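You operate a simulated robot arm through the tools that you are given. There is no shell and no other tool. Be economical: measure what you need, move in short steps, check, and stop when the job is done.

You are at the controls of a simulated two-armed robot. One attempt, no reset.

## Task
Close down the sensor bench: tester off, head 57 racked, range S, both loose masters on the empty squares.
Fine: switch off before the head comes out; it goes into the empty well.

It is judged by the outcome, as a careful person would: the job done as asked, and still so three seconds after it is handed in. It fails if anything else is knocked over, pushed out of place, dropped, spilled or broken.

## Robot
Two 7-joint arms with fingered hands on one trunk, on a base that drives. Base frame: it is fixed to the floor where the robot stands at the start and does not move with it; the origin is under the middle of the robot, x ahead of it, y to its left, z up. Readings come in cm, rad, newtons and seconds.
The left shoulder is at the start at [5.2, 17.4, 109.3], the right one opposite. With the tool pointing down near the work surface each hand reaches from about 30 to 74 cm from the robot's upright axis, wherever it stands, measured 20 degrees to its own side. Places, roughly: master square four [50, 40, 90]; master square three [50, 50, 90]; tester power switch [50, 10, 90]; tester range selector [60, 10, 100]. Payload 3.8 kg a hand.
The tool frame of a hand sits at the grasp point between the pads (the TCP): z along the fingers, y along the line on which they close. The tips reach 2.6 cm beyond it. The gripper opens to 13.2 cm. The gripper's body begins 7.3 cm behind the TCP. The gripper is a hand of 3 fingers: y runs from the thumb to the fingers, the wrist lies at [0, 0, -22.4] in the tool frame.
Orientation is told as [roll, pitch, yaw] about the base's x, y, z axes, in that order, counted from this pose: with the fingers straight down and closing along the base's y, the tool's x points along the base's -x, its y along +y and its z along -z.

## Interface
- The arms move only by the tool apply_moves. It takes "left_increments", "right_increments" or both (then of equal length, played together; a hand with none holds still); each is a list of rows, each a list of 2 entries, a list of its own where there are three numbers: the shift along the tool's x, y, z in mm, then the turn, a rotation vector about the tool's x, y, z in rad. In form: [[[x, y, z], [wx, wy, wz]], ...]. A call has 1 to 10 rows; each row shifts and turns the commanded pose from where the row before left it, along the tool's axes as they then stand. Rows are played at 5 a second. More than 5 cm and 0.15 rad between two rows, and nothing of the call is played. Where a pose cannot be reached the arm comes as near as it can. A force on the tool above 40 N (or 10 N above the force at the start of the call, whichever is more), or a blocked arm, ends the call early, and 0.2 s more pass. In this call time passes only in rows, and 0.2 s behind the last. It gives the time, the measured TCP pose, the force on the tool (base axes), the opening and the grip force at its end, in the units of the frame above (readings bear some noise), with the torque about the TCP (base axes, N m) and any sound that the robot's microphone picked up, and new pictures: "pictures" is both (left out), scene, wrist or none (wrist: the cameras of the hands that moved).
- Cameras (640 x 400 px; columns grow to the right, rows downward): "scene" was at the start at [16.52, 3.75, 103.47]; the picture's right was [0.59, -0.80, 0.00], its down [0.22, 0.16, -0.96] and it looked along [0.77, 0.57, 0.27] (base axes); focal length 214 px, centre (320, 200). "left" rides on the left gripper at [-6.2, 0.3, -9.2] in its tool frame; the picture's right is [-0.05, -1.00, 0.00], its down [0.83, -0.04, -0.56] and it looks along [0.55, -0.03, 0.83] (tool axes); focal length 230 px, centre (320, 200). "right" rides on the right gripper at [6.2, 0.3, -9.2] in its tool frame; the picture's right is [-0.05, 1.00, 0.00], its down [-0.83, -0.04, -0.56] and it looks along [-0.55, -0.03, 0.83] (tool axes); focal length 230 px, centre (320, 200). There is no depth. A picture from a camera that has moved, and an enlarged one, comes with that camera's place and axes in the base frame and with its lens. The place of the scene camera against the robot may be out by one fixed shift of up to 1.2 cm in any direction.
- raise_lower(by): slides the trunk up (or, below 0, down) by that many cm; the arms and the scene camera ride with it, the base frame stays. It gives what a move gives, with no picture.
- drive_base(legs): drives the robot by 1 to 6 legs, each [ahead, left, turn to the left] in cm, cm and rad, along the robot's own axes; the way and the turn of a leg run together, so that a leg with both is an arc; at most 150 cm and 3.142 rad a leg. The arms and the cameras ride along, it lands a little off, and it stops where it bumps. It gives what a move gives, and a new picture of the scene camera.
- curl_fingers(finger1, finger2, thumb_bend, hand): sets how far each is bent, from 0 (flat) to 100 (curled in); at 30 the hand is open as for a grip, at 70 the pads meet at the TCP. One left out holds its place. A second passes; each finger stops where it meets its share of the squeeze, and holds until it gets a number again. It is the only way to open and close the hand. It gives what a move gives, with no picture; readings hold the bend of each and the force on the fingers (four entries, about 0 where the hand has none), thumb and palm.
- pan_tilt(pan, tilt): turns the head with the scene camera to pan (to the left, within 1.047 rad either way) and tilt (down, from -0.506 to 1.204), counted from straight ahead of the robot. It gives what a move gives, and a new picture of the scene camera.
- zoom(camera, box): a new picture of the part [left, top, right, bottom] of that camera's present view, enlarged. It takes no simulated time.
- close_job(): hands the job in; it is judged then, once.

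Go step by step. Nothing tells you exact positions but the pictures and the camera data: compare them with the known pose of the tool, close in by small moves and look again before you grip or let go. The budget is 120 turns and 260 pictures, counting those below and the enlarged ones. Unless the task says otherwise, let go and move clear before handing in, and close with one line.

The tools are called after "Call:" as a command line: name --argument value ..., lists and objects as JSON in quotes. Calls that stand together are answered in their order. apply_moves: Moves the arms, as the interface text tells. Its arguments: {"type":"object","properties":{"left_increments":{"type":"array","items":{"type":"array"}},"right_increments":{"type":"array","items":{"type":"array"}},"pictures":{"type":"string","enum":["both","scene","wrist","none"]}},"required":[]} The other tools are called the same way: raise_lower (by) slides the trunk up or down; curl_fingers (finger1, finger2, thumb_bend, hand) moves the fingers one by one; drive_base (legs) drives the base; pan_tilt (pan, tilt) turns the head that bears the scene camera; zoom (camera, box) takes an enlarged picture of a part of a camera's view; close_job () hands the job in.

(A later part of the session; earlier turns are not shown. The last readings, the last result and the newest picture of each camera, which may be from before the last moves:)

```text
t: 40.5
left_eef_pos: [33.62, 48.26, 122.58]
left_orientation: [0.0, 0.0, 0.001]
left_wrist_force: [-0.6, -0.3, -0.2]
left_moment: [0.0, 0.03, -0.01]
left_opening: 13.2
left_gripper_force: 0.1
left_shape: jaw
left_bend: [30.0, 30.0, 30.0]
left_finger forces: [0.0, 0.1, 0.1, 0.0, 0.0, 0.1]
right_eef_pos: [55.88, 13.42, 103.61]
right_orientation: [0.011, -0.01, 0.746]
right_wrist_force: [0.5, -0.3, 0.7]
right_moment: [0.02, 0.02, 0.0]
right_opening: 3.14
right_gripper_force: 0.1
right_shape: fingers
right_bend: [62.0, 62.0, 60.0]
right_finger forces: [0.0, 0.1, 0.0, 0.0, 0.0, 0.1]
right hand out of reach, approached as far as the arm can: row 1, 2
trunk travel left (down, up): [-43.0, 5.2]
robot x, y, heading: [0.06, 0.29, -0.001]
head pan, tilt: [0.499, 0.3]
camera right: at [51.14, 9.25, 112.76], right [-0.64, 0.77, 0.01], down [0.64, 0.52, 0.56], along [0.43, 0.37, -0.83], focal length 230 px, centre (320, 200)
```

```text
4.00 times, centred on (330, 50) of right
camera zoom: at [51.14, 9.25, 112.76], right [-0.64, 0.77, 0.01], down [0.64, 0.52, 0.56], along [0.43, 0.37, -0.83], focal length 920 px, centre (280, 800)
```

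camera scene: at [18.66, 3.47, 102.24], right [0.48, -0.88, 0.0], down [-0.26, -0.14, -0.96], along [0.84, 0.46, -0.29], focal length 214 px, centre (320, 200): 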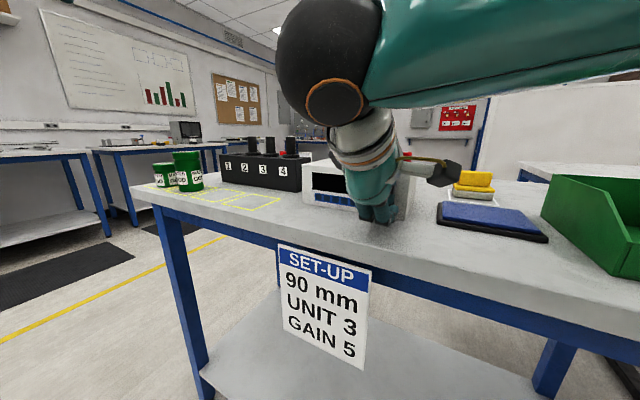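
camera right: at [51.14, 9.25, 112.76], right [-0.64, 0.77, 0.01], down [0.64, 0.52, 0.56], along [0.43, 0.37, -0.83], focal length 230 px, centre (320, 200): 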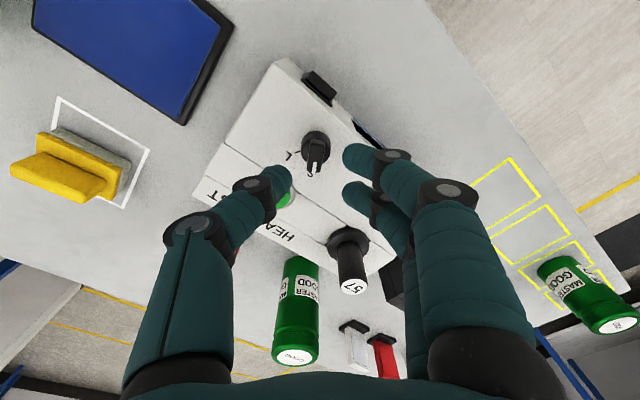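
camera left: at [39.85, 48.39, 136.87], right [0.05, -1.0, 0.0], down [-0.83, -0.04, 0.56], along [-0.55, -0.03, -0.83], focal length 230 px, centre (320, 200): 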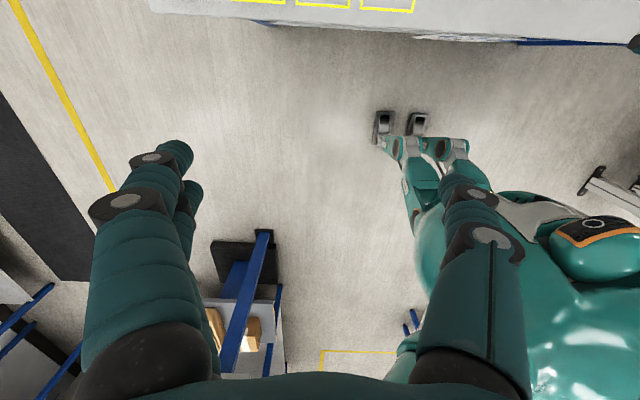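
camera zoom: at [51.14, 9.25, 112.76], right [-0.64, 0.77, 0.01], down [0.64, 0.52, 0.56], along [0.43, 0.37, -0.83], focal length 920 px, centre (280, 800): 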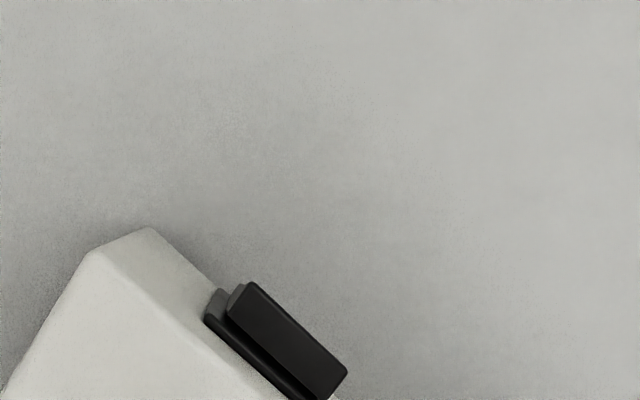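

The knob is within a few degrees of S; I'll recheck later from above with the other arm. The masters are at x≈76, so I retract the right hand and drive closer to the bench so the left hand can reach.

Call:
apply_moves --right_increments '[[[30, 0, -30], [0, 0, 0]], [[48, 0, 0], [0, 0, 0]], [[48, 0, 0], [0, 0, 0]], [[48, 0, -10], [0, 0, 0]], [[48, 0, -10], [0, 0, 0]], [[0, -45, -15], [0, 0, 0]], [[0, -45, -15], [0, 0, 0]]]' --left_increments '[[[0, 0, 0], [0, 0, 0]], [[0, 0, 0], [0, 0, 0]], [[0, 0, 0], [0, 0, 0]], [[0, 0, 0], [0, 0, 0]], [[0, 0, 0], [0, 0, 0]], [[0, 0, 0], [0, 0, 0]], [[0, 0, 0], [0, 0, 0]]]' --pictures "none"

Call:
drive_base --legs '[[10, 0, 0]]'

```text
t: 42.1
left_eef_pos: [33.48, 47.99, 122.66]
left_orientation: [0.0, -0.001, -0.001]
left_wrist_force: [-0.9, -0.5, -0.2]
left_moment: [0.03, 0.05, -0.03]
left_opening: 13.18
left_gripper_force: 0.0
left_shape: jaw
left_bend: [30.0, 30.0, 30.0]
left_finger forces: [0.1, 0.0, 0.1, 0.1, 0.1, 0.0]
right_eef_pos: [58.28, 3.54, 114.56]
right_orientation: [0.011, -0.008, 0.745]
right_wrist_force: [0.4, 0.8, 0.4]
right_moment: [0.03, 0.01, -0.02]
right_opening: 3.13
right_gripper_force: 0.0
right_shape: fingers
right_bend: [62.0, 62.0, 60.0]
right_finger forces: [0.0, 0.0, 0.0, 0.0, 0.0, 0.0]
right hand out of reach, approached as far as the arm can: row 1, 2, 3, 4, 5, 6, 7
trunk travel left (down, up): [-43.0, 5.2]
robot x, y, heading: [0.15, -0.1, -0.004]
head pan, tilt: [0.499, 0.3]
```

```text
t: 43.3
left_eef_pos: [43.49, 48.2, 122.65]
left_orientation: [0.001, -0.001, -0.001]
left_wrist_force: [-0.1, 0.8, 0.2]
left_moment: [0.0, 0.02, 0.02]
left_opening: 13.18
left_gripper_force: 0.0
left_shape: jaw
left_bend: [30.0, 30.0, 30.0]
left_finger forces: [0.1, 0.1, 0.0, 0.0, 0.1, 0.0]
right_eef_pos: [68.18, 3.72, 114.6]
right_orientation: [0.008, -0.01, 0.746]
right_wrist_force: [-0.5, 0.2, -0.4]
right_moment: [0.0, -0.01, -0.01]
right_opening: 3.14
right_gripper_force: 0.1
right_shape: fingers
right_bend: [62.0, 62.0, 60.0]
right_finger forces: [0.0, 0.0, 0.0, 0.0, 0.1, 0.0]
trunk travel left (down, up): [-43.0, 5.2]
robot x, y, heading: [9.9, 0.23, 0.001]
head pan, tilt: [0.499, 0.3]
camera scene: at [28.73, 3.46, 102.23], right [0.48, -0.88, 0.0], down [-0.26, -0.14, -0.96], along [0.84, 0.46, -0.3], focal length 214 px, centre (320, 200)
```

scene: 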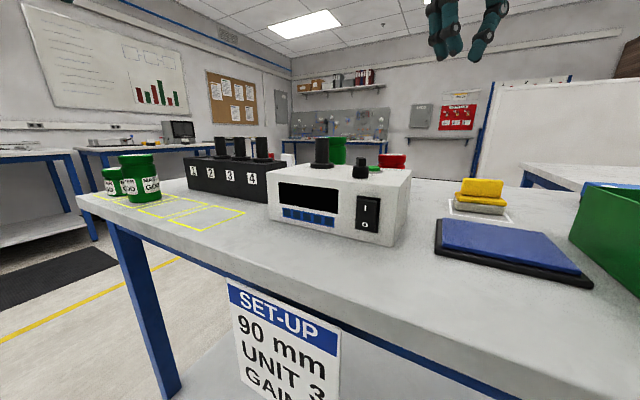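

Call:
apply_moves --right_increments '[[[45, 0, 0], [0, 0, 0]], [[45, 0, 0], [0, 0, 0.1]], [[45, 0, 0], [0, 0, 0.15]], [[40, 0, 0], [0, 0, 0.15]], [[40, 0, 0], [0, 0, 0.15]], [[0, 0, 0], [0, 0, 0.15]]]' --left_increments '[[[-40, -10, 0], [0, 0, 0]], [[-40, -20, 0], [0, 0, 0]], [[0, -20, 0], [0, 0, 0]], [[0, 0, 20], [0, 0, 0]], [[0, 0, 0], [0, 0, 0]], [[0, 0, 0], [0, 0, 0]]]' --pictures "both"

Call:
zoom --camera "left" --box '[180, 60, 460, 240]'

```text
t: 44.7
left_eef_pos: [51.56, 43.15, 120.58]
left_orientation: [-0.001, -0.001, 0.0]
left_wrist_force: [-0.1, 0.2, -0.1]
left_moment: [0.01, -0.02, 0.0]
left_opening: 13.2
left_gripper_force: 0.0
left_shape: jaw
left_bend: [30.0, 30.0, 30.0]
left_finger forces: [0.0, 0.0, 0.0, 0.0, 0.0, 0.1]
right_eef_pos: [68.65, -3.21, 119.89]
right_orientation: [0.019, 0.005, 0.045]
right_wrist_force: [0.6, -1.0, -0.1]
right_moment: [0.06, -0.01, 0.0]
right_opening: 3.13
right_gripper_force: 0.0
right_shape: fingers
right_bend: [62.0, 62.0, 60.0]
right_finger forces: [0.1, 0.1, 0.2, 0.0, 0.1, 0.0]
right hand out of reach, approached as far as the arm can: row 1, 2, 3, 4, 5, 6
trunk travel left (down, up): [-43.0, 5.2]
robot x, y, heading: [10.1, 0.11, 0.001]
head pan, tilt: [0.499, 0.3]
camera scene: at [28.76, 3.46, 102.2], right [0.48, -0.88, 0.0], down [-0.26, -0.14, -0.96], along [0.84, 0.46, -0.3], focal length 214 px, centre (320, 200)
camera right: at [62.53, -3.47, 129.29], right [0.01, 1.0, 0.02], down [0.83, -0.02, 0.55], along [0.55, 0.01, -0.83], focal length 230 px, centre (320, 200)
camera left: at [57.76, 43.33, 129.76], right [0.05, -1.0, 0.0], down [-0.83, -0.04, 0.56], along [-0.55, -0.03, -0.83], focal length 230 px, centre (320, 200)
```

scene: 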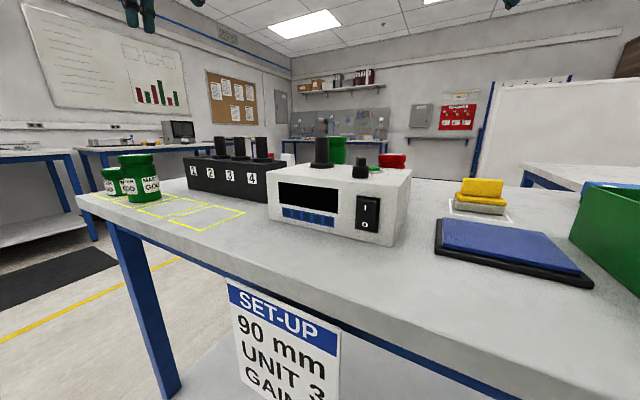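
right: 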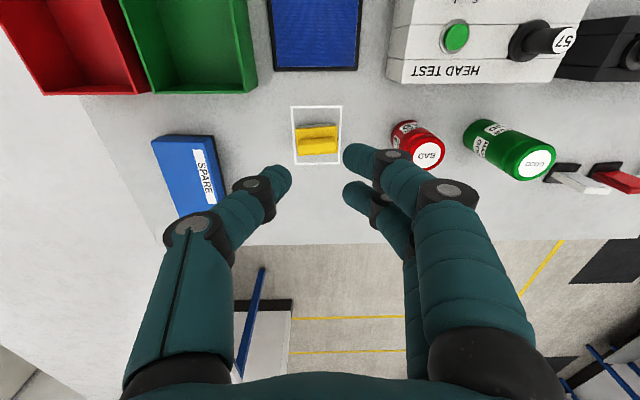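
left: 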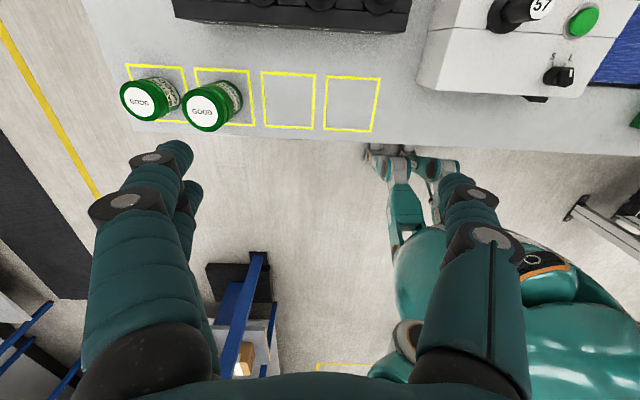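

```text
2.22 times, centred on (320, 150) of left
camera zoom: at [57.76, 43.33, 129.76], right [0.05, -1.0, 0.0], down [-0.83, -0.04, 0.56], along [-0.55, -0.03, -0.83], focal length 511 px, centre (320, 311)
```

zoom: 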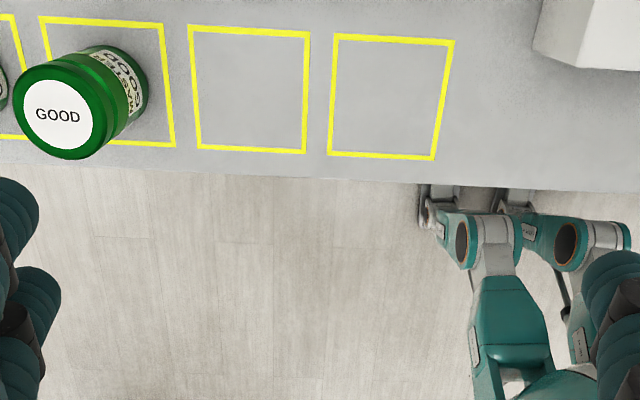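

Call:
zoom --camera "left" --box '[520, 40, 610, 110]'

Call:
apply_moves --left_increments '[[[-40, 0, 0], [0, 0, 0]], [[-40, -25, 0], [0, 0, 0]], [[-40, -25, 10], [0, 0, 0]]]' --pictures "wrist"

Call:
zoom --camera "left" --box '[180, 60, 460, 240]'

```text
5.71 times, centred on (565, 75) of left
camera zoom: at [57.76, 43.33, 129.76], right [0.05, -1.0, 0.0], down [-0.83, -0.04, 0.56], along [-0.55, -0.03, -0.83], focal length 1315 px, centre (-1080, 914)
```

zoom: 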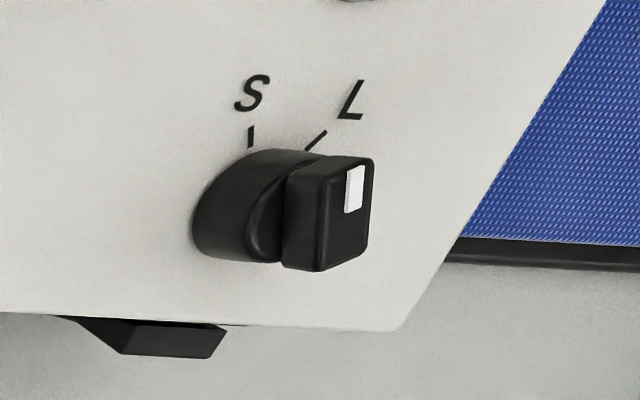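

```text
t: 45.7
left_eef_pos: [61.78, 40.99, 117.46]
left_orientation: [0.074, 0.064, 0.058]
left_wrist_force: [-0.5, 0.1, 0.0]
left_moment: [0.08, -0.04, 0.0]
left_opening: 13.15
left_gripper_force: 0.0
left_shape: jaw
left_bend: [30.0, 30.0, 30.0]
left_finger forces: [0.1, 0.0, 0.0, 0.1, 0.0, 0.0]
left hand out of reach, approached as far as the arm can: row 3
right_eef_pos: [68.45, -3.66, 120.23]
right_orientation: [0.013, -0.002, 0.045]
right_wrist_force: [-1.2, -0.6, -0.4]
right_moment: [0.01, -0.03, 0.02]
right_opening: 3.18
right_gripper_force: 0.0
right_shape: fingers
right_bend: [62.0, 62.0, 60.0]
right_finger forces: [0.0, 0.0, 0.0, 0.1, 0.1, 0.1]
trunk travel left (down, up): [-43.0, 5.2]
robot x, y, heading: [10.06, 0.03, -0.0]
head pan, tilt: [0.499, 0.3]
stopped in row 3 (left hand): the arm was blocked; the commanded pose is now the measured one
camera left: at [68.5, 40.86, 126.13], right [0.1, -0.99, -0.08], down [-0.79, -0.13, 0.6], along [-0.61, 0.0, -0.8], focal length 230 px, centre (320, 200)
```

left: 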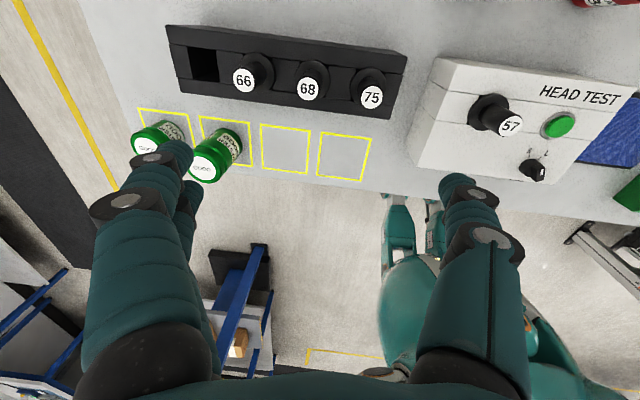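

```text
2.22 times, centred on (320, 150) of left
camera zoom: at [68.5, 40.86, 126.13], right [0.1, -0.99, -0.08], down [-0.79, -0.13, 0.6], along [-0.61, 0.0, -0.8], focal length 511 px, centre (320, 311)
```

zoom: 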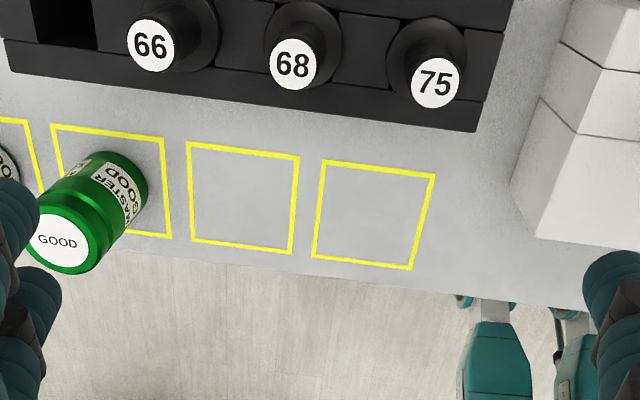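

Call:
zoom --camera "left" --box '[490, 120, 590, 200]'

Call:
zoom --camera "left" --box '[150, 10, 420, 130]'

```text
5.00 times, centred on (540, 160) of left
camera zoom: at [68.5, 40.86, 126.13], right [0.1, -0.99, -0.08], down [-0.79, -0.13, 0.6], along [-0.61, 0.0, -0.8], focal length 1150 px, centre (-780, 400)
```

zoom: 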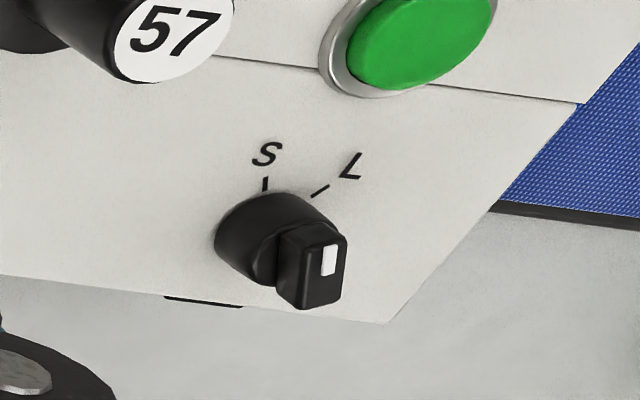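

```text
2.37 times, centred on (285, 70) of left
camera zoom: at [68.5, 40.86, 126.13], right [0.1, -0.99, -0.08], down [-0.79, -0.13, 0.6], along [-0.61, 0.0, -0.8], focal length 545 px, centre (403, 508)
```

zoom: 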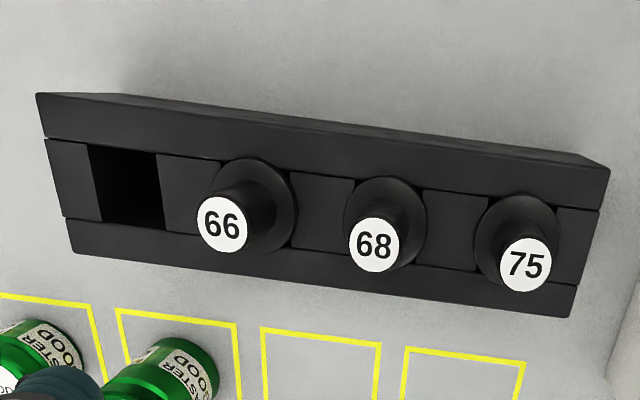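

Empty well is well 1 at about [63.2, 56.4]; head 57 at [61.8, 22.3]. The right arm seems stuck high; I try moving it to the right and down, out of the left arm's way.

Call:
apply_moves --right_increments '[[[0, -40, 25], [0, 0, 0]], [[0, -40, 25], [0, 0, 0]], [[30, -30, 0], [0, 0, 0]], [[45, 0, 0], [0, 0, 0]], [[45, 0, 0], [0, 0, 0]], [[45, 0, 0], [0, 0, 0]]]' --pictures "none"

Call:
apply_moves --left_increments '[[[30, 20, -10], [0, 0, 0]]]' --pictures "none"

```text
t: 47.1
left_eef_pos: [61.83, 41.22, 117.26]
left_orientation: [0.071, 0.063, 0.056]
left_wrist_force: [-0.3, 0.2, 0.0]
left_moment: [0.0, 0.0, 0.0]
left_opening: 13.21
left_gripper_force: 0.0
left_shape: jaw
left_bend: [30.0, 30.0, 30.0]
left_finger forces: [0.0, 0.1, 0.0, 0.0, 0.1, 0.0]
right_eef_pos: [71.04, -11.89, 120.12]
right_orientation: [0.012, 0.002, 0.047]
right_wrist_force: [-0.1, 0.1, -0.1]
right_moment: [0.01, 0.01, -0.03]
right_opening: 3.14
right_gripper_force: 0.1
right_shape: fingers
right_bend: [62.0, 62.0, 60.0]
right_finger forces: [0.0, 0.0, 0.0, 0.1, 0.0, 0.0]
right hand out of reach, approached as far as the arm can: row 1, 2, 3, 4, 5, 6
trunk travel left (down, up): [-43.0, 5.2]
robot x, y, heading: [10.08, -0.11, 0.0]
head pan, tilt: [0.499, 0.3]
```

```text
t: 47.5
left_eef_pos: [58.74, 42.83, 118.42]
left_orientation: [0.072, 0.061, 0.056]
left_wrist_force: [-0.2, -0.9, -0.8]
left_moment: [-0.02, -0.01, 0.01]
left_opening: 13.21
left_gripper_force: 0.0
left_shape: jaw
left_bend: [30.0, 30.0, 30.0]
left_finger forces: [0.0, 0.1, 0.0, 0.0, 0.1, 0.1]
right_eef_pos: [70.85, -11.79, 120.27]
right_orientation: [0.01, -0.001, 0.047]
right_wrist_force: [-1.3, 0.2, 0.0]
right_moment: [-0.01, -0.03, 0.02]
right_opening: 3.17
right_gripper_force: 0.1
right_shape: fingers
right_bend: [62.0, 62.0, 60.0]
right_finger forces: [0.0, 0.1, 0.1, 0.0, 0.0, 0.0]
trunk travel left (down, up): [-43.0, 5.2]
robot x, y, heading: [9.8, 0.0, -0.003]
head pan, tilt: [0.499, 0.3]
```

Call:
apply_moves --right_increments '[[[40, 0, 25], [0, 0, 0]], [[40, 0, 25], [0, 0, 0]], [[40, 0, 25], [0, 0, 0]]]' --pictures "none"

Call:
apply_moves --right_increments '[[[45, 0, 0], [0, 0, 0]], [[45, 0, 0], [0, 0, 0]], [[45, 0, 0], [0, 0, 0]]]' --pictures "none"

```text
t: 48.3
left_eef_pos: [58.9, 42.94, 118.38]
left_orientation: [0.073, 0.062, 0.058]
left_wrist_force: [0.5, -0.7, 0.1]
left_moment: [0.0, 0.01, 0.02]
left_opening: 13.21
left_gripper_force: 0.0
left_shape: jaw
left_bend: [30.0, 30.0, 30.0]
left_finger forces: [0.0, 0.0, 0.0, 0.0, 0.1, 0.0]
right_eef_pos: [71.04, -11.83, 120.19]
right_orientation: [0.011, 0.001, 0.045]
right_wrist_force: [0.0, -0.2, -0.6]
right_moment: [0.0, 0.0, 0.01]
right_opening: 3.15
right_gripper_force: 0.2
right_shape: fingers
right_bend: [62.0, 62.0, 60.0]
right_finger forces: [0.0, 0.1, 0.0, 0.1, 0.1, 0.1]
right hand out of reach, approached as far as the arm can: row 1, 2, 3
trunk travel left (down, up): [-43.0, 5.2]
robot x, y, heading: [10.15, -0.06, -0.0]
head pan, tilt: [0.499, 0.3]
```

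```text
t: 49.1
left_eef_pos: [58.86, 42.8, 118.45]
left_orientation: [0.073, 0.063, 0.057]
left_wrist_force: [1.7, -0.3, 0.0]
left_moment: [-0.01, -0.02, 0.01]
left_opening: 13.19
left_gripper_force: 0.0
left_shape: jaw
left_bend: [30.0, 30.0, 30.0]
left_finger forces: [0.1, 0.0, 0.0, 0.1, 0.1, 0.0]
right_eef_pos: [70.3, -10.81, 121.32]
right_orientation: [0.011, 0.002, 0.046]
right_wrist_force: [-0.8, 0.1, -0.3]
right_moment: [0.01, 0.01, 0.0]
right_opening: 3.15
right_gripper_force: 0.0
right_shape: fingers
right_bend: [62.0, 62.0, 60.0]
right_finger forces: [0.1, 0.1, 0.0, 0.1, 0.0, 0.0]
right hand out of reach, approached as far as the arm can: row 1, 2, 3
trunk travel left (down, up): [-43.0, 5.2]
robot x, y, heading: [10.13, -0.09, -0.001]
head pan, tilt: [0.499, 0.3]
```

The right arm's command has run inward while the arm sits stretched; I bring the command back out toward a reachable pose.

Call:
apply_moves --right_increments '[[[-45, 0, 0], [0, 0, 0]], [[-45, 0, 0], [0, 0, 0]], [[-45, 0, 0], [0, 0, 0]], [[-45, 0, 0], [0, 0, 0]], [[-45, 0, 0], [0, 0, 0]], [[-45, 0, 0], [0, 0, 0]], [[-45, 0, 0], [0, 0, 0]], [[-45, 0, 0], [0, 0, 0]], [[-45, 0, 0], [0, 0, 0]]]' --pictures "scene"

```text
t: 51.1
left_eef_pos: [58.99, 42.89, 118.41]
left_orientation: [0.071, 0.062, 0.057]
left_wrist_force: [-0.3, 0.1, 0.3]
left_moment: [0.0, -0.01, -0.01]
left_opening: 13.2
left_gripper_force: 0.0
left_shape: jaw
left_bend: [30.0, 30.0, 30.0]
left_finger forces: [0.0, 0.0, 0.0, 0.0, 0.0, 0.0]
right_eef_pos: [71.13, -12.32, 120.63]
right_orientation: [0.013, 0.0, 0.046]
right_wrist_force: [0.2, 0.0, 0.2]
right_moment: [0.04, -0.02, -0.01]
right_opening: 3.15
right_gripper_force: 0.0
right_shape: fingers
right_bend: [62.0, 62.0, 60.0]
right_finger forces: [0.0, 0.0, 0.0, 0.0, 0.0, 0.1]
right hand out of reach, approached as far as the arm can: row 1, 2, 3, 4, 5, 6, 7, 8, 9
trunk travel left (down, up): [-43.0, 5.2]
robot x, y, heading: [9.94, 0.13, 0.007]
head pan, tilt: [0.499, 0.3]
camera scene: at [28.73, 3.48, 102.22], right [0.48, -0.88, 0.0], down [-0.26, -0.14, -0.96], along [0.84, 0.46, -0.3], focal length 214 px, centre (320, 200)
```

scene: 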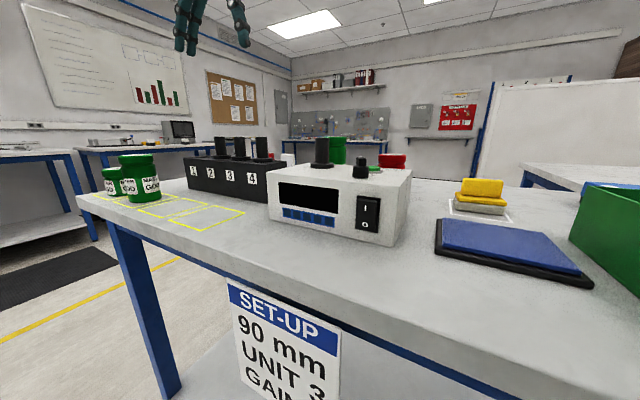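

Call:
apply_moves --right_increments '[[[0, -45, 0], [0, 0, 0]], [[0, -45, 0], [0, 0, 0]], [[10, -45, 0], [0, 0, 0]], [[20, -40, 0], [0, 0, 0]], [[20, -40, 0], [0, 0, 0]], [[40, 0, 20], [0.1, 0.1, 0]], [[40, 0, 20], [0.1, 0.1, 0]], [[40, 0, 20], [0, 0, 0]]]' --pictures "none"

```text
t: 52.9
left_eef_pos: [58.83, 42.72, 118.61]
left_orientation: [0.074, 0.061, 0.054]
left_wrist_force: [0.3, 0.4, -0.2]
left_moment: [-0.02, -0.01, 0.03]
left_opening: 13.19
left_gripper_force: 0.2
left_shape: jaw
left_bend: [30.0, 30.0, 30.0]
left_finger forces: [0.1, 0.0, 0.1, 0.0, 0.0, 0.1]
right_eef_pos: [54.38, -35.23, 115.91]
right_orientation: [-0.189, 0.199, 0.028]
right_wrist_force: [0.5, 0.2, 1.1]
right_moment: [0.0, -0.02, -0.01]
right_opening: 3.14
right_gripper_force: 0.0
right_shape: fingers
right_bend: [62.0, 62.0, 60.0]
right_finger forces: [0.0, 0.0, 0.0, 0.1, 0.0, 0.1]
trunk travel left (down, up): [-43.0, 5.2]
robot x, y, heading: [10.15, -0.14, 0.001]
head pan, tilt: [0.499, 0.3]
```

The right arm is free again. Now I shift the base left and slightly forward, and square up the left hand.

Call:
drive_base --legs '[[4, 12, 0]]'

Call:
apply_moves --left_increments '[[[0, 0, 0], [0.073, -0.062, 0.057]], [[0, -45, 0], [0, 0, 0]], [[0, -45, 0], [0, 0, 0]], [[0, -45, 0], [0, 0, 0]], [[0, -45, 20], [0, 0, 0]], [[0, -45, 20], [0, 0, 0]], [[0, -45, 20], [0, 0, 0]]]' --right_increments '[[[30, 0, 0], [0, 0, 0]], [[30, 0, 0], [0, 0, 0]], [[0, 0, 0], [0, 0, 0]], [[0, 0, 0], [0, 0, 0]], [[0, 0, 0], [0, 0, 0]], [[0, 0, 0], [0, 0, 0]], [[0, 0, 0], [0, 0, 0]]]' --pictures "both"

```text
t: 54.6
left_eef_pos: [62.91, 54.71, 118.44]
left_orientation: [0.071, 0.063, 0.057]
left_wrist_force: [0.0, -0.3, -0.4]
left_moment: [-0.02, -0.02, 0.02]
left_opening: 13.2
left_gripper_force: 0.2
left_shape: jaw
left_bend: [30.0, 30.0, 30.0]
left_finger forces: [0.0, 0.0, 0.1, 0.1, 0.0, 0.0]
right_eef_pos: [58.62, -23.26, 115.83]
right_orientation: [-0.188, 0.201, 0.026]
right_wrist_force: [0.2, 0.2, 0.5]
right_moment: [-0.02, -0.02, -0.01]
right_opening: 3.15
right_gripper_force: 0.1
right_shape: fingers
right_bend: [62.0, 62.0, 60.0]
right_finger forces: [0.1, 0.0, 0.1, 0.1, 0.0, 0.1]
trunk travel left (down, up): [-43.0, 5.2]
robot x, y, heading: [13.51, 12.11, -0.001]
head pan, tilt: [0.499, 0.3]
camera scene: at [32.74, 15.38, 102.22], right [0.48, -0.88, 0.0], down [-0.26, -0.14, -0.96], along [0.84, 0.46, -0.3], focal length 214 px, centre (320, 200)
```

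scene: 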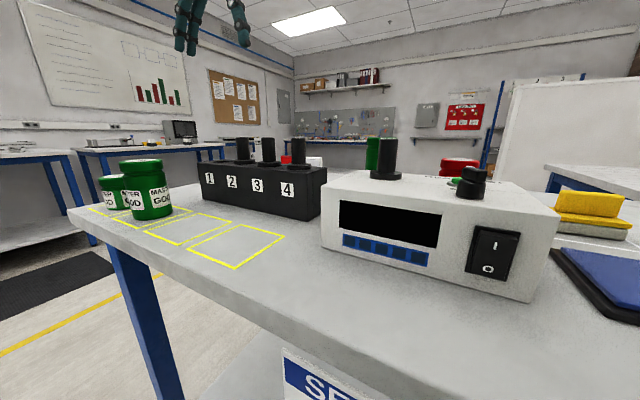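

```text
t: 56.2
left_eef_pos: [59.81, 32.54, 114.26]
left_orientation: [-0.001, 0.002, -0.004]
left_wrist_force: [0.5, 0.0, -0.9]
left_moment: [-0.04, 0.03, -0.06]
left_opening: 13.21
left_gripper_force: 0.0
left_shape: jaw
left_bend: [30.0, 30.0, 30.0]
left_finger forces: [0.0, 0.0, 0.0, 0.1, 0.1, 0.0]
left hand out of reach, approached as far as the arm can: row 5, 6, 7
right_eef_pos: [52.78, -23.47, 116.85]
right_orientation: [-0.188, 0.201, 0.028]
right_wrist_force: [-0.3, -0.7, -0.1]
right_moment: [-0.03, 0.02, -0.04]
right_opening: 3.16
right_gripper_force: 0.1
right_shape: fingers
right_bend: [62.0, 62.0, 60.0]
right_finger forces: [0.1, 0.0, 0.1, 0.1, 0.0, 0.0]
trunk travel left (down, up): [-43.0, 5.2]
robot x, y, heading: [14.3, 12.02, -0.003]
head pan, tilt: [0.499, 0.3]
camera scene: at [32.86, 15.31, 102.19], right [0.48, -0.88, 0.0], down [-0.26, -0.14, -0.95], along [0.84, 0.46, -0.3], focal length 214 px, centre (320, 200)
camera right: at [48.58, -21.69, 126.93], right [-0.01, 0.98, -0.19], down [0.92, 0.09, 0.38], along [0.39, -0.17, -0.91], focal length 230 px, centre (320, 200)
camera left: at [66.07, 32.72, 123.39], right [0.05, -1.0, 0.0], down [-0.83, -0.04, 0.56], along [-0.56, -0.03, -0.83], focal length 230 px, centre (320, 200)
```

scene: 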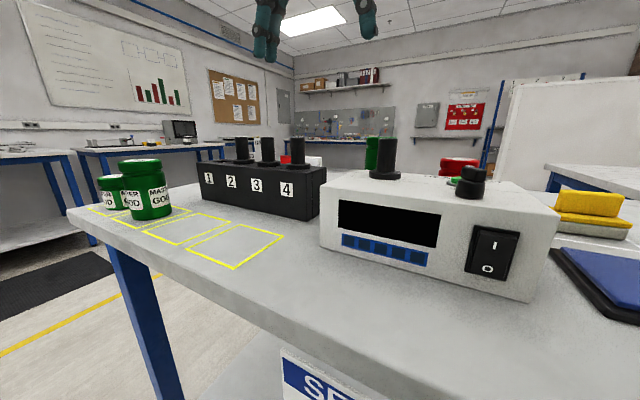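
right: 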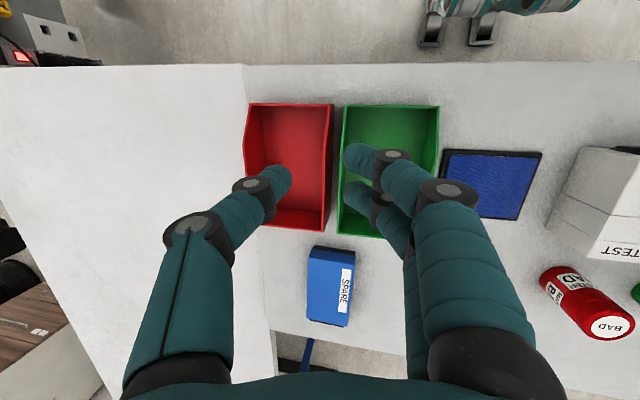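
left: 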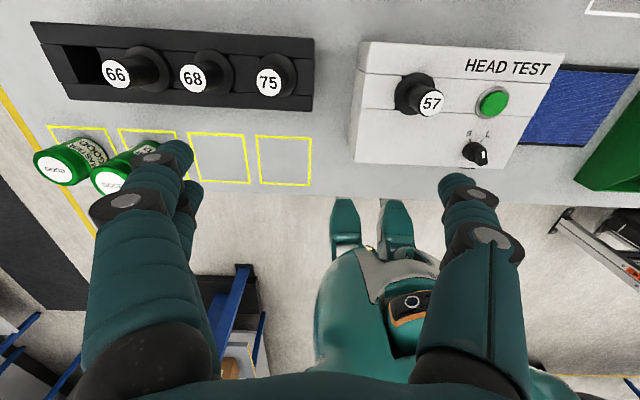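

Call:
apply_moves --left_increments '[[[0, 0, 30], [0, 0, 0]], [[0, 0, 30], [0, 0, 0]], [[0, -40, 0], [0, 0, 0]], [[-10, -40, 0], [0, 0, 0]]]' --pictures "wrist"

Call:
zoom --camera "left" --box '[240, 60, 480, 220]'

```text
t: 57.2
left_eef_pos: [58.65, 30.31, 107.61]
left_orientation: [-0.004, 0.002, -0.003]
left_wrist_force: [0.3, -0.5, -0.2]
left_moment: [0.02, 0.02, -0.01]
left_opening: 13.22
left_gripper_force: 0.1
left_shape: jaw
left_bend: [30.0, 30.0, 30.0]
left_finger forces: [0.0, 0.0, 0.0, 0.1, 0.1, 0.0]
left hand out of reach, approached as far as the arm can: row 3, 4
right_eef_pos: [52.73, -23.3, 116.85]
right_orientation: [-0.191, 0.199, 0.028]
right_wrist_force: [-0.5, -0.4, 0.7]
right_moment: [0.01, 0.02, 0.02]
right_opening: 3.16
right_gripper_force: 0.2
right_shape: fingers
right_bend: [62.0, 62.0, 60.0]
right_finger forces: [0.1, 0.1, 0.0, 0.0, 0.0, 0.0]
trunk travel left (down, up): [-43.0, 5.2]
robot x, y, heading: [13.93, 11.59, -0.006]
head pan, tilt: [0.499, 0.3]
camera left: at [64.75, 30.61, 116.73], right [0.05, -1.0, 0.0], down [-0.83, -0.04, 0.56], along [-0.56, -0.03, -0.83], focal length 230 px, centre (320, 200)
```

left: 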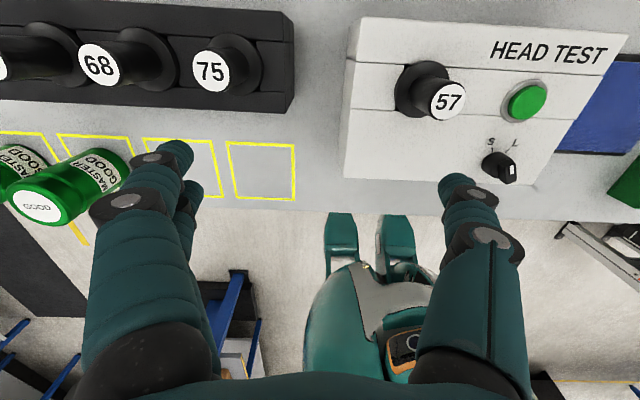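

```text
2.50 times, centred on (360, 140) of left
camera zoom: at [64.75, 30.61, 116.73], right [0.05, -1.0, 0.0], down [-0.83, -0.04, 0.56], along [-0.56, -0.03, -0.83], focal length 575 px, centre (220, 350)
```

zoom: 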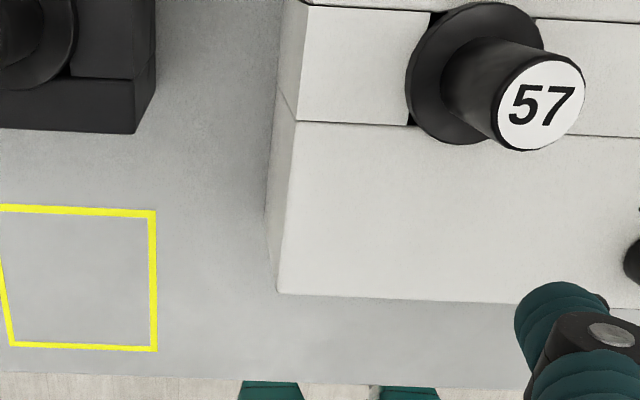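

I'll use the base to keep the left hand in its comfortable zone: drive right 8 cm to line up with head 57.

Call:
drive_base --legs '[[0, -8, 0]]'

Call:
apply_moves --left_increments '[[[-30, 0, 0], [0, 0, 0]]]' --pictures "wrist"

Call:
zoom --camera "left" --box '[240, 60, 480, 220]'

```text
t: 58.6
left_eef_pos: [58.58, 22.58, 107.59]
left_orientation: [-0.005, 0.003, -0.002]
left_wrist_force: [0.4, -0.2, -0.3]
left_moment: [-0.01, 0.01, 0.04]
left_opening: 13.21
left_gripper_force: 0.0
left_shape: jaw
left_bend: [30.0, 30.0, 30.0]
left_finger forces: [0.0, 0.0, 0.0, 0.1, 0.1, 0.1]
right_eef_pos: [52.77, -31.28, 117.02]
right_orientation: [-0.191, 0.2, 0.027]
right_wrist_force: [0.2, 0.0, 0.1]
right_moment: [0.01, 0.01, -0.01]
right_opening: 3.16
right_gripper_force: 0.1
right_shape: fingers
right_bend: [62.0, 62.0, 60.0]
right_finger forces: [0.0, 0.0, 0.0, 0.0, 0.0, 0.0]
trunk travel left (down, up): [-43.0, 5.2]
robot x, y, heading: [14.02, 3.88, -0.003]
head pan, tilt: [0.499, 0.3]
camera scene: at [32.72, 7.45, 102.22], right [0.48, -0.88, 0.0], down [-0.26, -0.14, -0.96], along [0.84, 0.46, -0.3], focal length 214 px, centre (320, 200)
```

scene: 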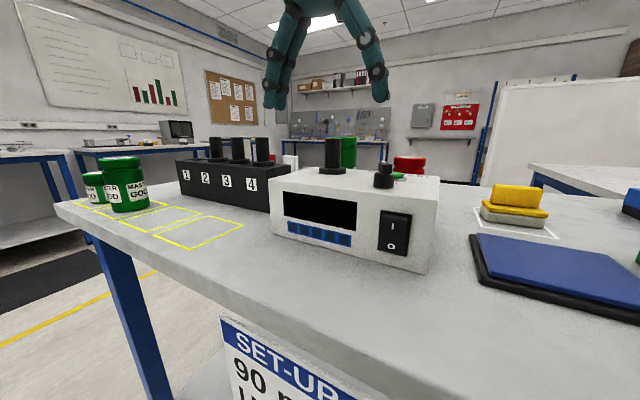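

```text
t: 59.0
left_eef_pos: [60.14, 23.91, 106.95]
left_orientation: [-0.003, 0.003, -0.004]
left_wrist_force: [-0.4, -0.1, 0.2]
left_moment: [-0.03, 0.01, 0.01]
left_opening: 13.19
left_gripper_force: 0.1
left_shape: jaw
left_bend: [30.0, 30.0, 30.0]
left_finger forces: [0.0, 0.0, 0.0, 0.0, 0.0, 0.0]
left hand out of reach, approached as far as the arm can: row 1
right_eef_pos: [52.73, -31.33, 116.88]
right_orientation: [-0.192, 0.202, 0.028]
right_wrist_force: [-0.5, -0.3, -0.5]
right_moment: [0.01, 0.01, 0.05]
right_opening: 3.16
right_gripper_force: 0.1
right_shape: fingers
right_bend: [62.0, 62.0, 60.0]
right_finger forces: [0.0, 0.0, 0.0, 0.0, 0.0, 0.0]
trunk travel left (down, up): [-43.0, 5.2]
robot x, y, heading: [13.87, 3.92, -0.001]
head pan, tilt: [0.499, 0.3]
camera left: at [66.46, 24.08, 116.17], right [0.05, -1.0, 0.0], down [-0.83, -0.04, 0.56], along [-0.56, -0.03, -0.83], focal length 230 px, centre (320, 200)
```

left: 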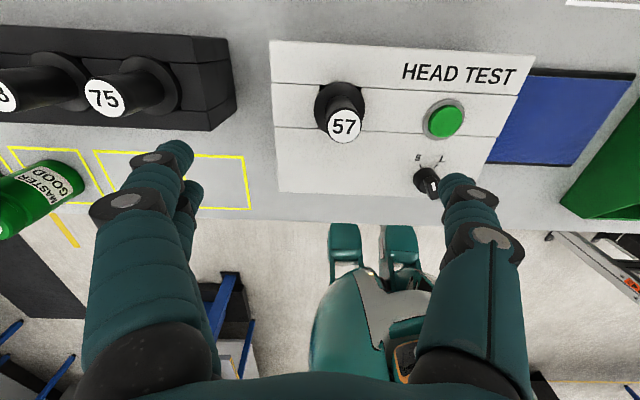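

```text
2.50 times, centred on (360, 140) of left
camera zoom: at [66.46, 24.08, 116.17], right [0.05, -1.0, 0.0], down [-0.83, -0.04, 0.56], along [-0.56, -0.03, -0.83], focal length 575 px, centre (220, 350)
```

zoom: 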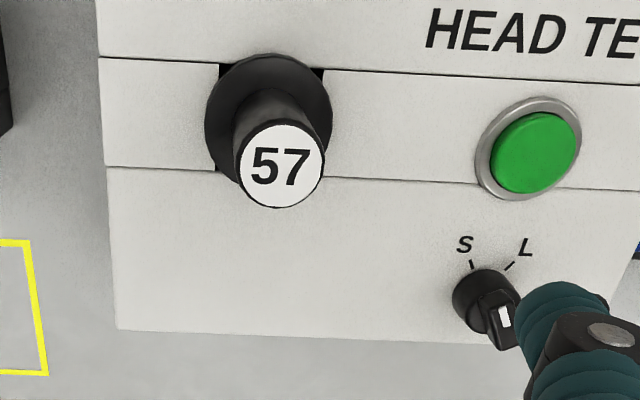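

Call:
apply_moves --left_increments '[[[0, 0, 0], [0, 0, 0.12]], [[0, 0, 0], [0, 0, 0.12]], [[0, 0, 0], [0, 0, 0.12]], [[0, 0, 0], [0, 0, 0.12]], [[-20, 0, 0], [0, 0, 0]]]' --pictures "none"

Call:
zoom --camera "left" --box '[280, 60, 480, 220]'

```text
t: 60.2
left_eef_pos: [60.23, 23.82, 106.93]
left_orientation: [-0.003, 0.003, -0.484]
left_wrist_force: [0.3, 0.2, 0.0]
left_moment: [-0.02, -0.01, 0.01]
left_opening: 13.2
left_gripper_force: 0.1
left_shape: jaw
left_bend: [30.0, 30.0, 30.0]
left_finger forces: [0.0, 0.0, 0.1, 0.0, 0.1, 0.0]
left hand out of reach, approached as far as the arm can: row 5
right_eef_pos: [52.72, -31.31, 116.98]
right_orientation: [-0.19, 0.2, 0.029]
right_wrist_force: [-1.0, 0.5, 1.1]
right_moment: [-0.02, -0.02, 0.03]
right_opening: 3.16
right_gripper_force: 0.0
right_shape: fingers
right_bend: [62.0, 62.0, 60.0]
right_finger forces: [0.1, 0.0, 0.0, 0.0, 0.1, 0.0]
trunk travel left (down, up): [-43.0, 5.2]
robot x, y, heading: [14.19, 4.04, -0.002]
head pan, tilt: [0.499, 0.3]
```

```text
2.50 times, centred on (380, 140) of left
camera zoom: at [65.84, 21.11, 116.21], right [-0.42, -0.91, 0.0], down [-0.75, 0.35, 0.56], along [-0.51, 0.23, -0.83], focal length 575 px, centre (170, 350)
```

zoom: 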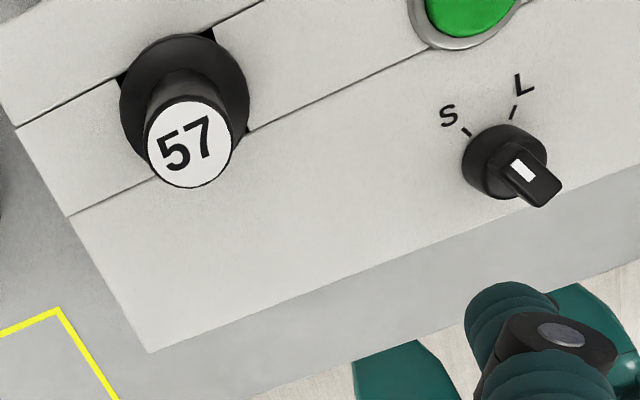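

Call:
zoom --camera "left" --box '[440, 80, 520, 150]'

```text
5.71 times, centred on (480, 115) of left
camera zoom: at [65.84, 21.11, 116.21], right [-0.42, -0.91, 0.0], down [-0.75, 0.35, 0.56], along [-0.51, 0.23, -0.83], focal length 1315 px, centre (-594, 686)
```

zoom: 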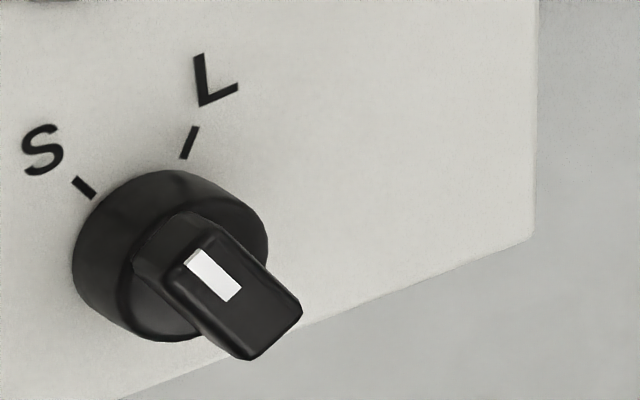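

The knob pointer lines up with the S tick. Head 57 is at [62.1, 22.2]; I nudge the base so the left hand sits over it, narrowing the fingers.

Call:
curl_fingers --hand "left" --finger1 53 --finger2 53 --thumb_bend 53

Call:
apply_moves --left_increments '[[[0, 0, 0], [0, 0, -0.12]], [[0, 0, 0], [0, 0, -0.12]], [[0, 0, 0], [0, 0, -0.12]], [[0, 0, 0], [0, 0, -0.12]]]' --pictures "none"

Call:
drive_base --legs '[[2.2, -1.6, 0]]'

Call:
zoom --camera "left" --box '[200, 80, 440, 240]'

```text
t: 61.2
left_eef_pos: [60.18, 23.69, 107.07]
left_orientation: [-0.004, 0.002, -0.483]
left_wrist_force: [-0.4, 0.1, 0.1]
left_moment: [0.0, 0.0, 0.01]
left_opening: 5.81
left_gripper_force: 0.1
left_shape: fingers
left_bend: [53.0, 53.0, 53.0]
left_finger forces: [0.0, 0.0, 0.0, 0.0, 0.0, 0.1]
right_eef_pos: [52.62, -31.33, 116.99]
right_orientation: [-0.19, 0.201, 0.026]
right_wrist_force: [0.6, -0.4, -0.7]
right_moment: [0.02, -0.03, 0.0]
right_opening: 3.18
right_gripper_force: 0.0
right_shape: fingers
right_bend: [62.0, 62.0, 60.0]
right_finger forces: [0.0, 0.0, 0.1, 0.0, 0.0, 0.1]
trunk travel left (down, up): [-43.0, 5.2]
robot x, y, heading: [14.36, 3.9, -0.003]
head pan, tilt: [0.499, 0.3]
```

```text
t: 62.2
left_eef_pos: [60.23, 23.8, 106.97]
left_orientation: [-0.003, 0.003, -0.002]
left_wrist_force: [0.6, -0.1, 0.2]
left_moment: [-0.04, 0.0, 0.03]
left_opening: 5.85
left_gripper_force: 0.1
left_shape: fingers
left_bend: [53.0, 53.0, 53.0]
left_finger forces: [0.0, 0.0, 0.1, 0.0, 0.1, 0.1]
right_eef_pos: [52.75, -31.35, 117.01]
right_orientation: [-0.189, 0.201, 0.028]
right_wrist_force: [-0.1, 1.2, 0.3]
right_moment: [-0.02, 0.0, 0.02]
right_opening: 3.15
right_gripper_force: 0.1
right_shape: fingers
right_bend: [62.0, 62.0, 60.0]
right_finger forces: [0.1, 0.0, 0.0, 0.0, 0.0, 0.0]
trunk travel left (down, up): [-43.0, 5.2]
robot x, y, heading: [14.12, 4.24, -0.0]
head pan, tilt: [0.499, 0.3]
```

```text
t: 63.0
left_eef_pos: [62.18, 22.28, 106.95]
left_orientation: [-0.004, 0.001, -0.002]
left_wrist_force: [-0.1, -0.4, 0.3]
left_moment: [0.01, 0.0, -0.03]
left_opening: 5.85
left_gripper_force: 0.1
left_shape: fingers
left_bend: [53.0, 53.0, 53.0]
left_finger forces: [0.1, 0.1, 0.0, 0.1, 0.0, 0.0]
right_eef_pos: [54.73, -32.81, 116.95]
right_orientation: [-0.191, 0.198, 0.03]
right_wrist_force: [0.1, 0.4, 0.4]
right_moment: [0.02, 0.0, -0.03]
right_opening: 3.16
right_gripper_force: 0.1
right_shape: fingers
right_bend: [62.0, 62.0, 60.0]
right_finger forces: [0.0, 0.0, 0.0, 0.1, 0.0, 0.0]
trunk travel left (down, up): [-43.0, 5.2]
robot x, y, heading: [15.97, 2.59, -0.003]
head pan, tilt: [0.499, 0.3]
camera scene: at [34.83, 5.91, 102.24], right [0.48, -0.88, 0.0], down [-0.26, -0.14, -0.96], along [0.84, 0.46, -0.3], focal length 214 px, centre (320, 200)
```

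scene: 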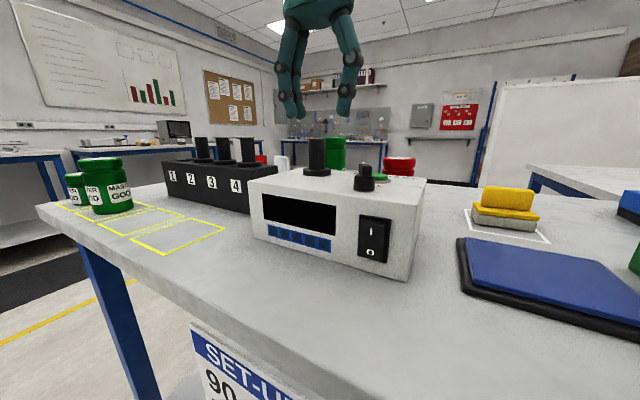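

```text
2.50 times, centred on (320, 160) of left
camera zoom: at [68.48, 22.48, 116.27], right [0.05, -1.0, 0.0], down [-0.83, -0.04, 0.56], along [-0.56, -0.03, -0.83], focal length 575 px, centre (320, 300)
```

zoom: 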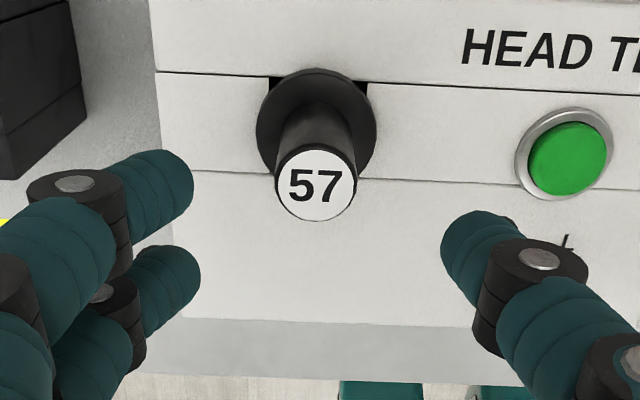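

Call:
apply_moves --left_increments '[[[0, 0, 30], [0, 0, 0]], [[0, 0, 32], [0, 0, 0]]]' --pictures "both"

Call:
zoom --camera "left" --box '[200, 80, 440, 240]'

Call:
zoom --camera "scene" --box '[240, 90, 420, 210]'

```text
t: 63.6
left_eef_pos: [62.32, 22.15, 100.58]
left_orientation: [-0.005, 0.004, -0.005]
left_wrist_force: [-0.2, 0.9, -0.2]
left_moment: [-0.01, 0.01, 0.04]
left_opening: 5.81
left_gripper_force: 0.1
left_shape: fingers
left_bend: [53.0, 53.0, 53.0]
left_finger forces: [0.0, 0.0, 0.0, 0.0, 0.0, 0.0]
right_eef_pos: [54.81, -32.8, 116.94]
right_orientation: [-0.19, 0.201, 0.028]
right_wrist_force: [0.4, 0.1, 0.0]
right_moment: [-0.02, 0.03, 0.0]
right_opening: 3.2
right_gripper_force: 0.1
right_shape: fingers
right_bend: [62.0, 62.0, 60.0]
right_finger forces: [0.0, 0.0, 0.1, 0.0, 0.0, 0.0]
trunk travel left (down, up): [-43.0, 5.2]
robot x, y, heading: [16.41, 2.61, -0.001]
head pan, tilt: [0.499, 0.3]
camera scene: at [34.93, 5.88, 102.2], right [0.48, -0.88, 0.0], down [-0.26, -0.14, -0.96], along [0.84, 0.46, -0.3], focal length 214 px, centre (320, 200)
camera left: at [68.54, 22.4, 109.94], right [0.05, -1.0, 0.0], down [-0.83, -0.04, 0.56], along [-0.56, -0.03, -0.83], focal length 230 px, centre (320, 200)
```

scene: 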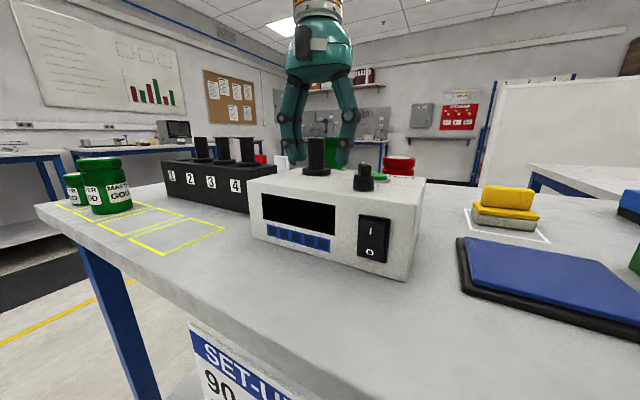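
left: 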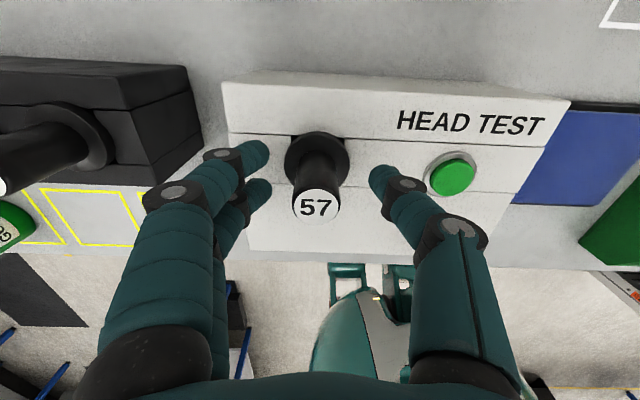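

```text
2.50 times, centred on (320, 160) of left
camera zoom: at [68.54, 22.4, 109.94], right [0.05, -1.0, 0.0], down [-0.83, -0.04, 0.56], along [-0.56, -0.03, -0.83], focal length 575 px, centre (320, 300)
```

zoom: 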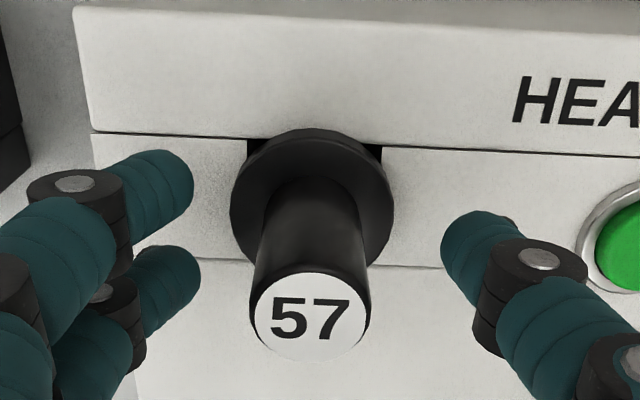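

```text
3.33 times, centred on (330, 150) of scene
camera zoom: at [34.93, 5.88, 102.2], right [0.48, -0.88, 0.0], down [-0.26, -0.14, -0.96], along [0.84, 0.46, -0.3], focal length 715 px, centre (287, 367)
```

zoom: 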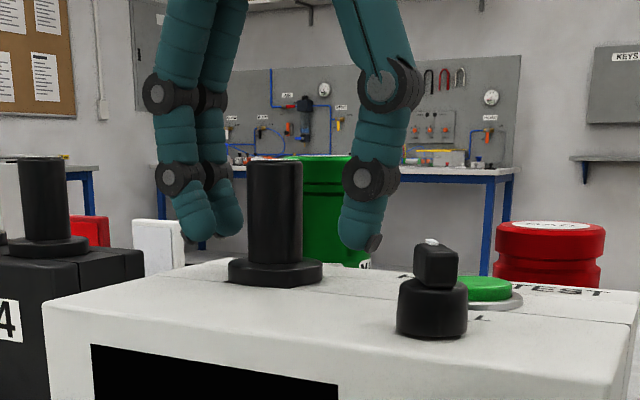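

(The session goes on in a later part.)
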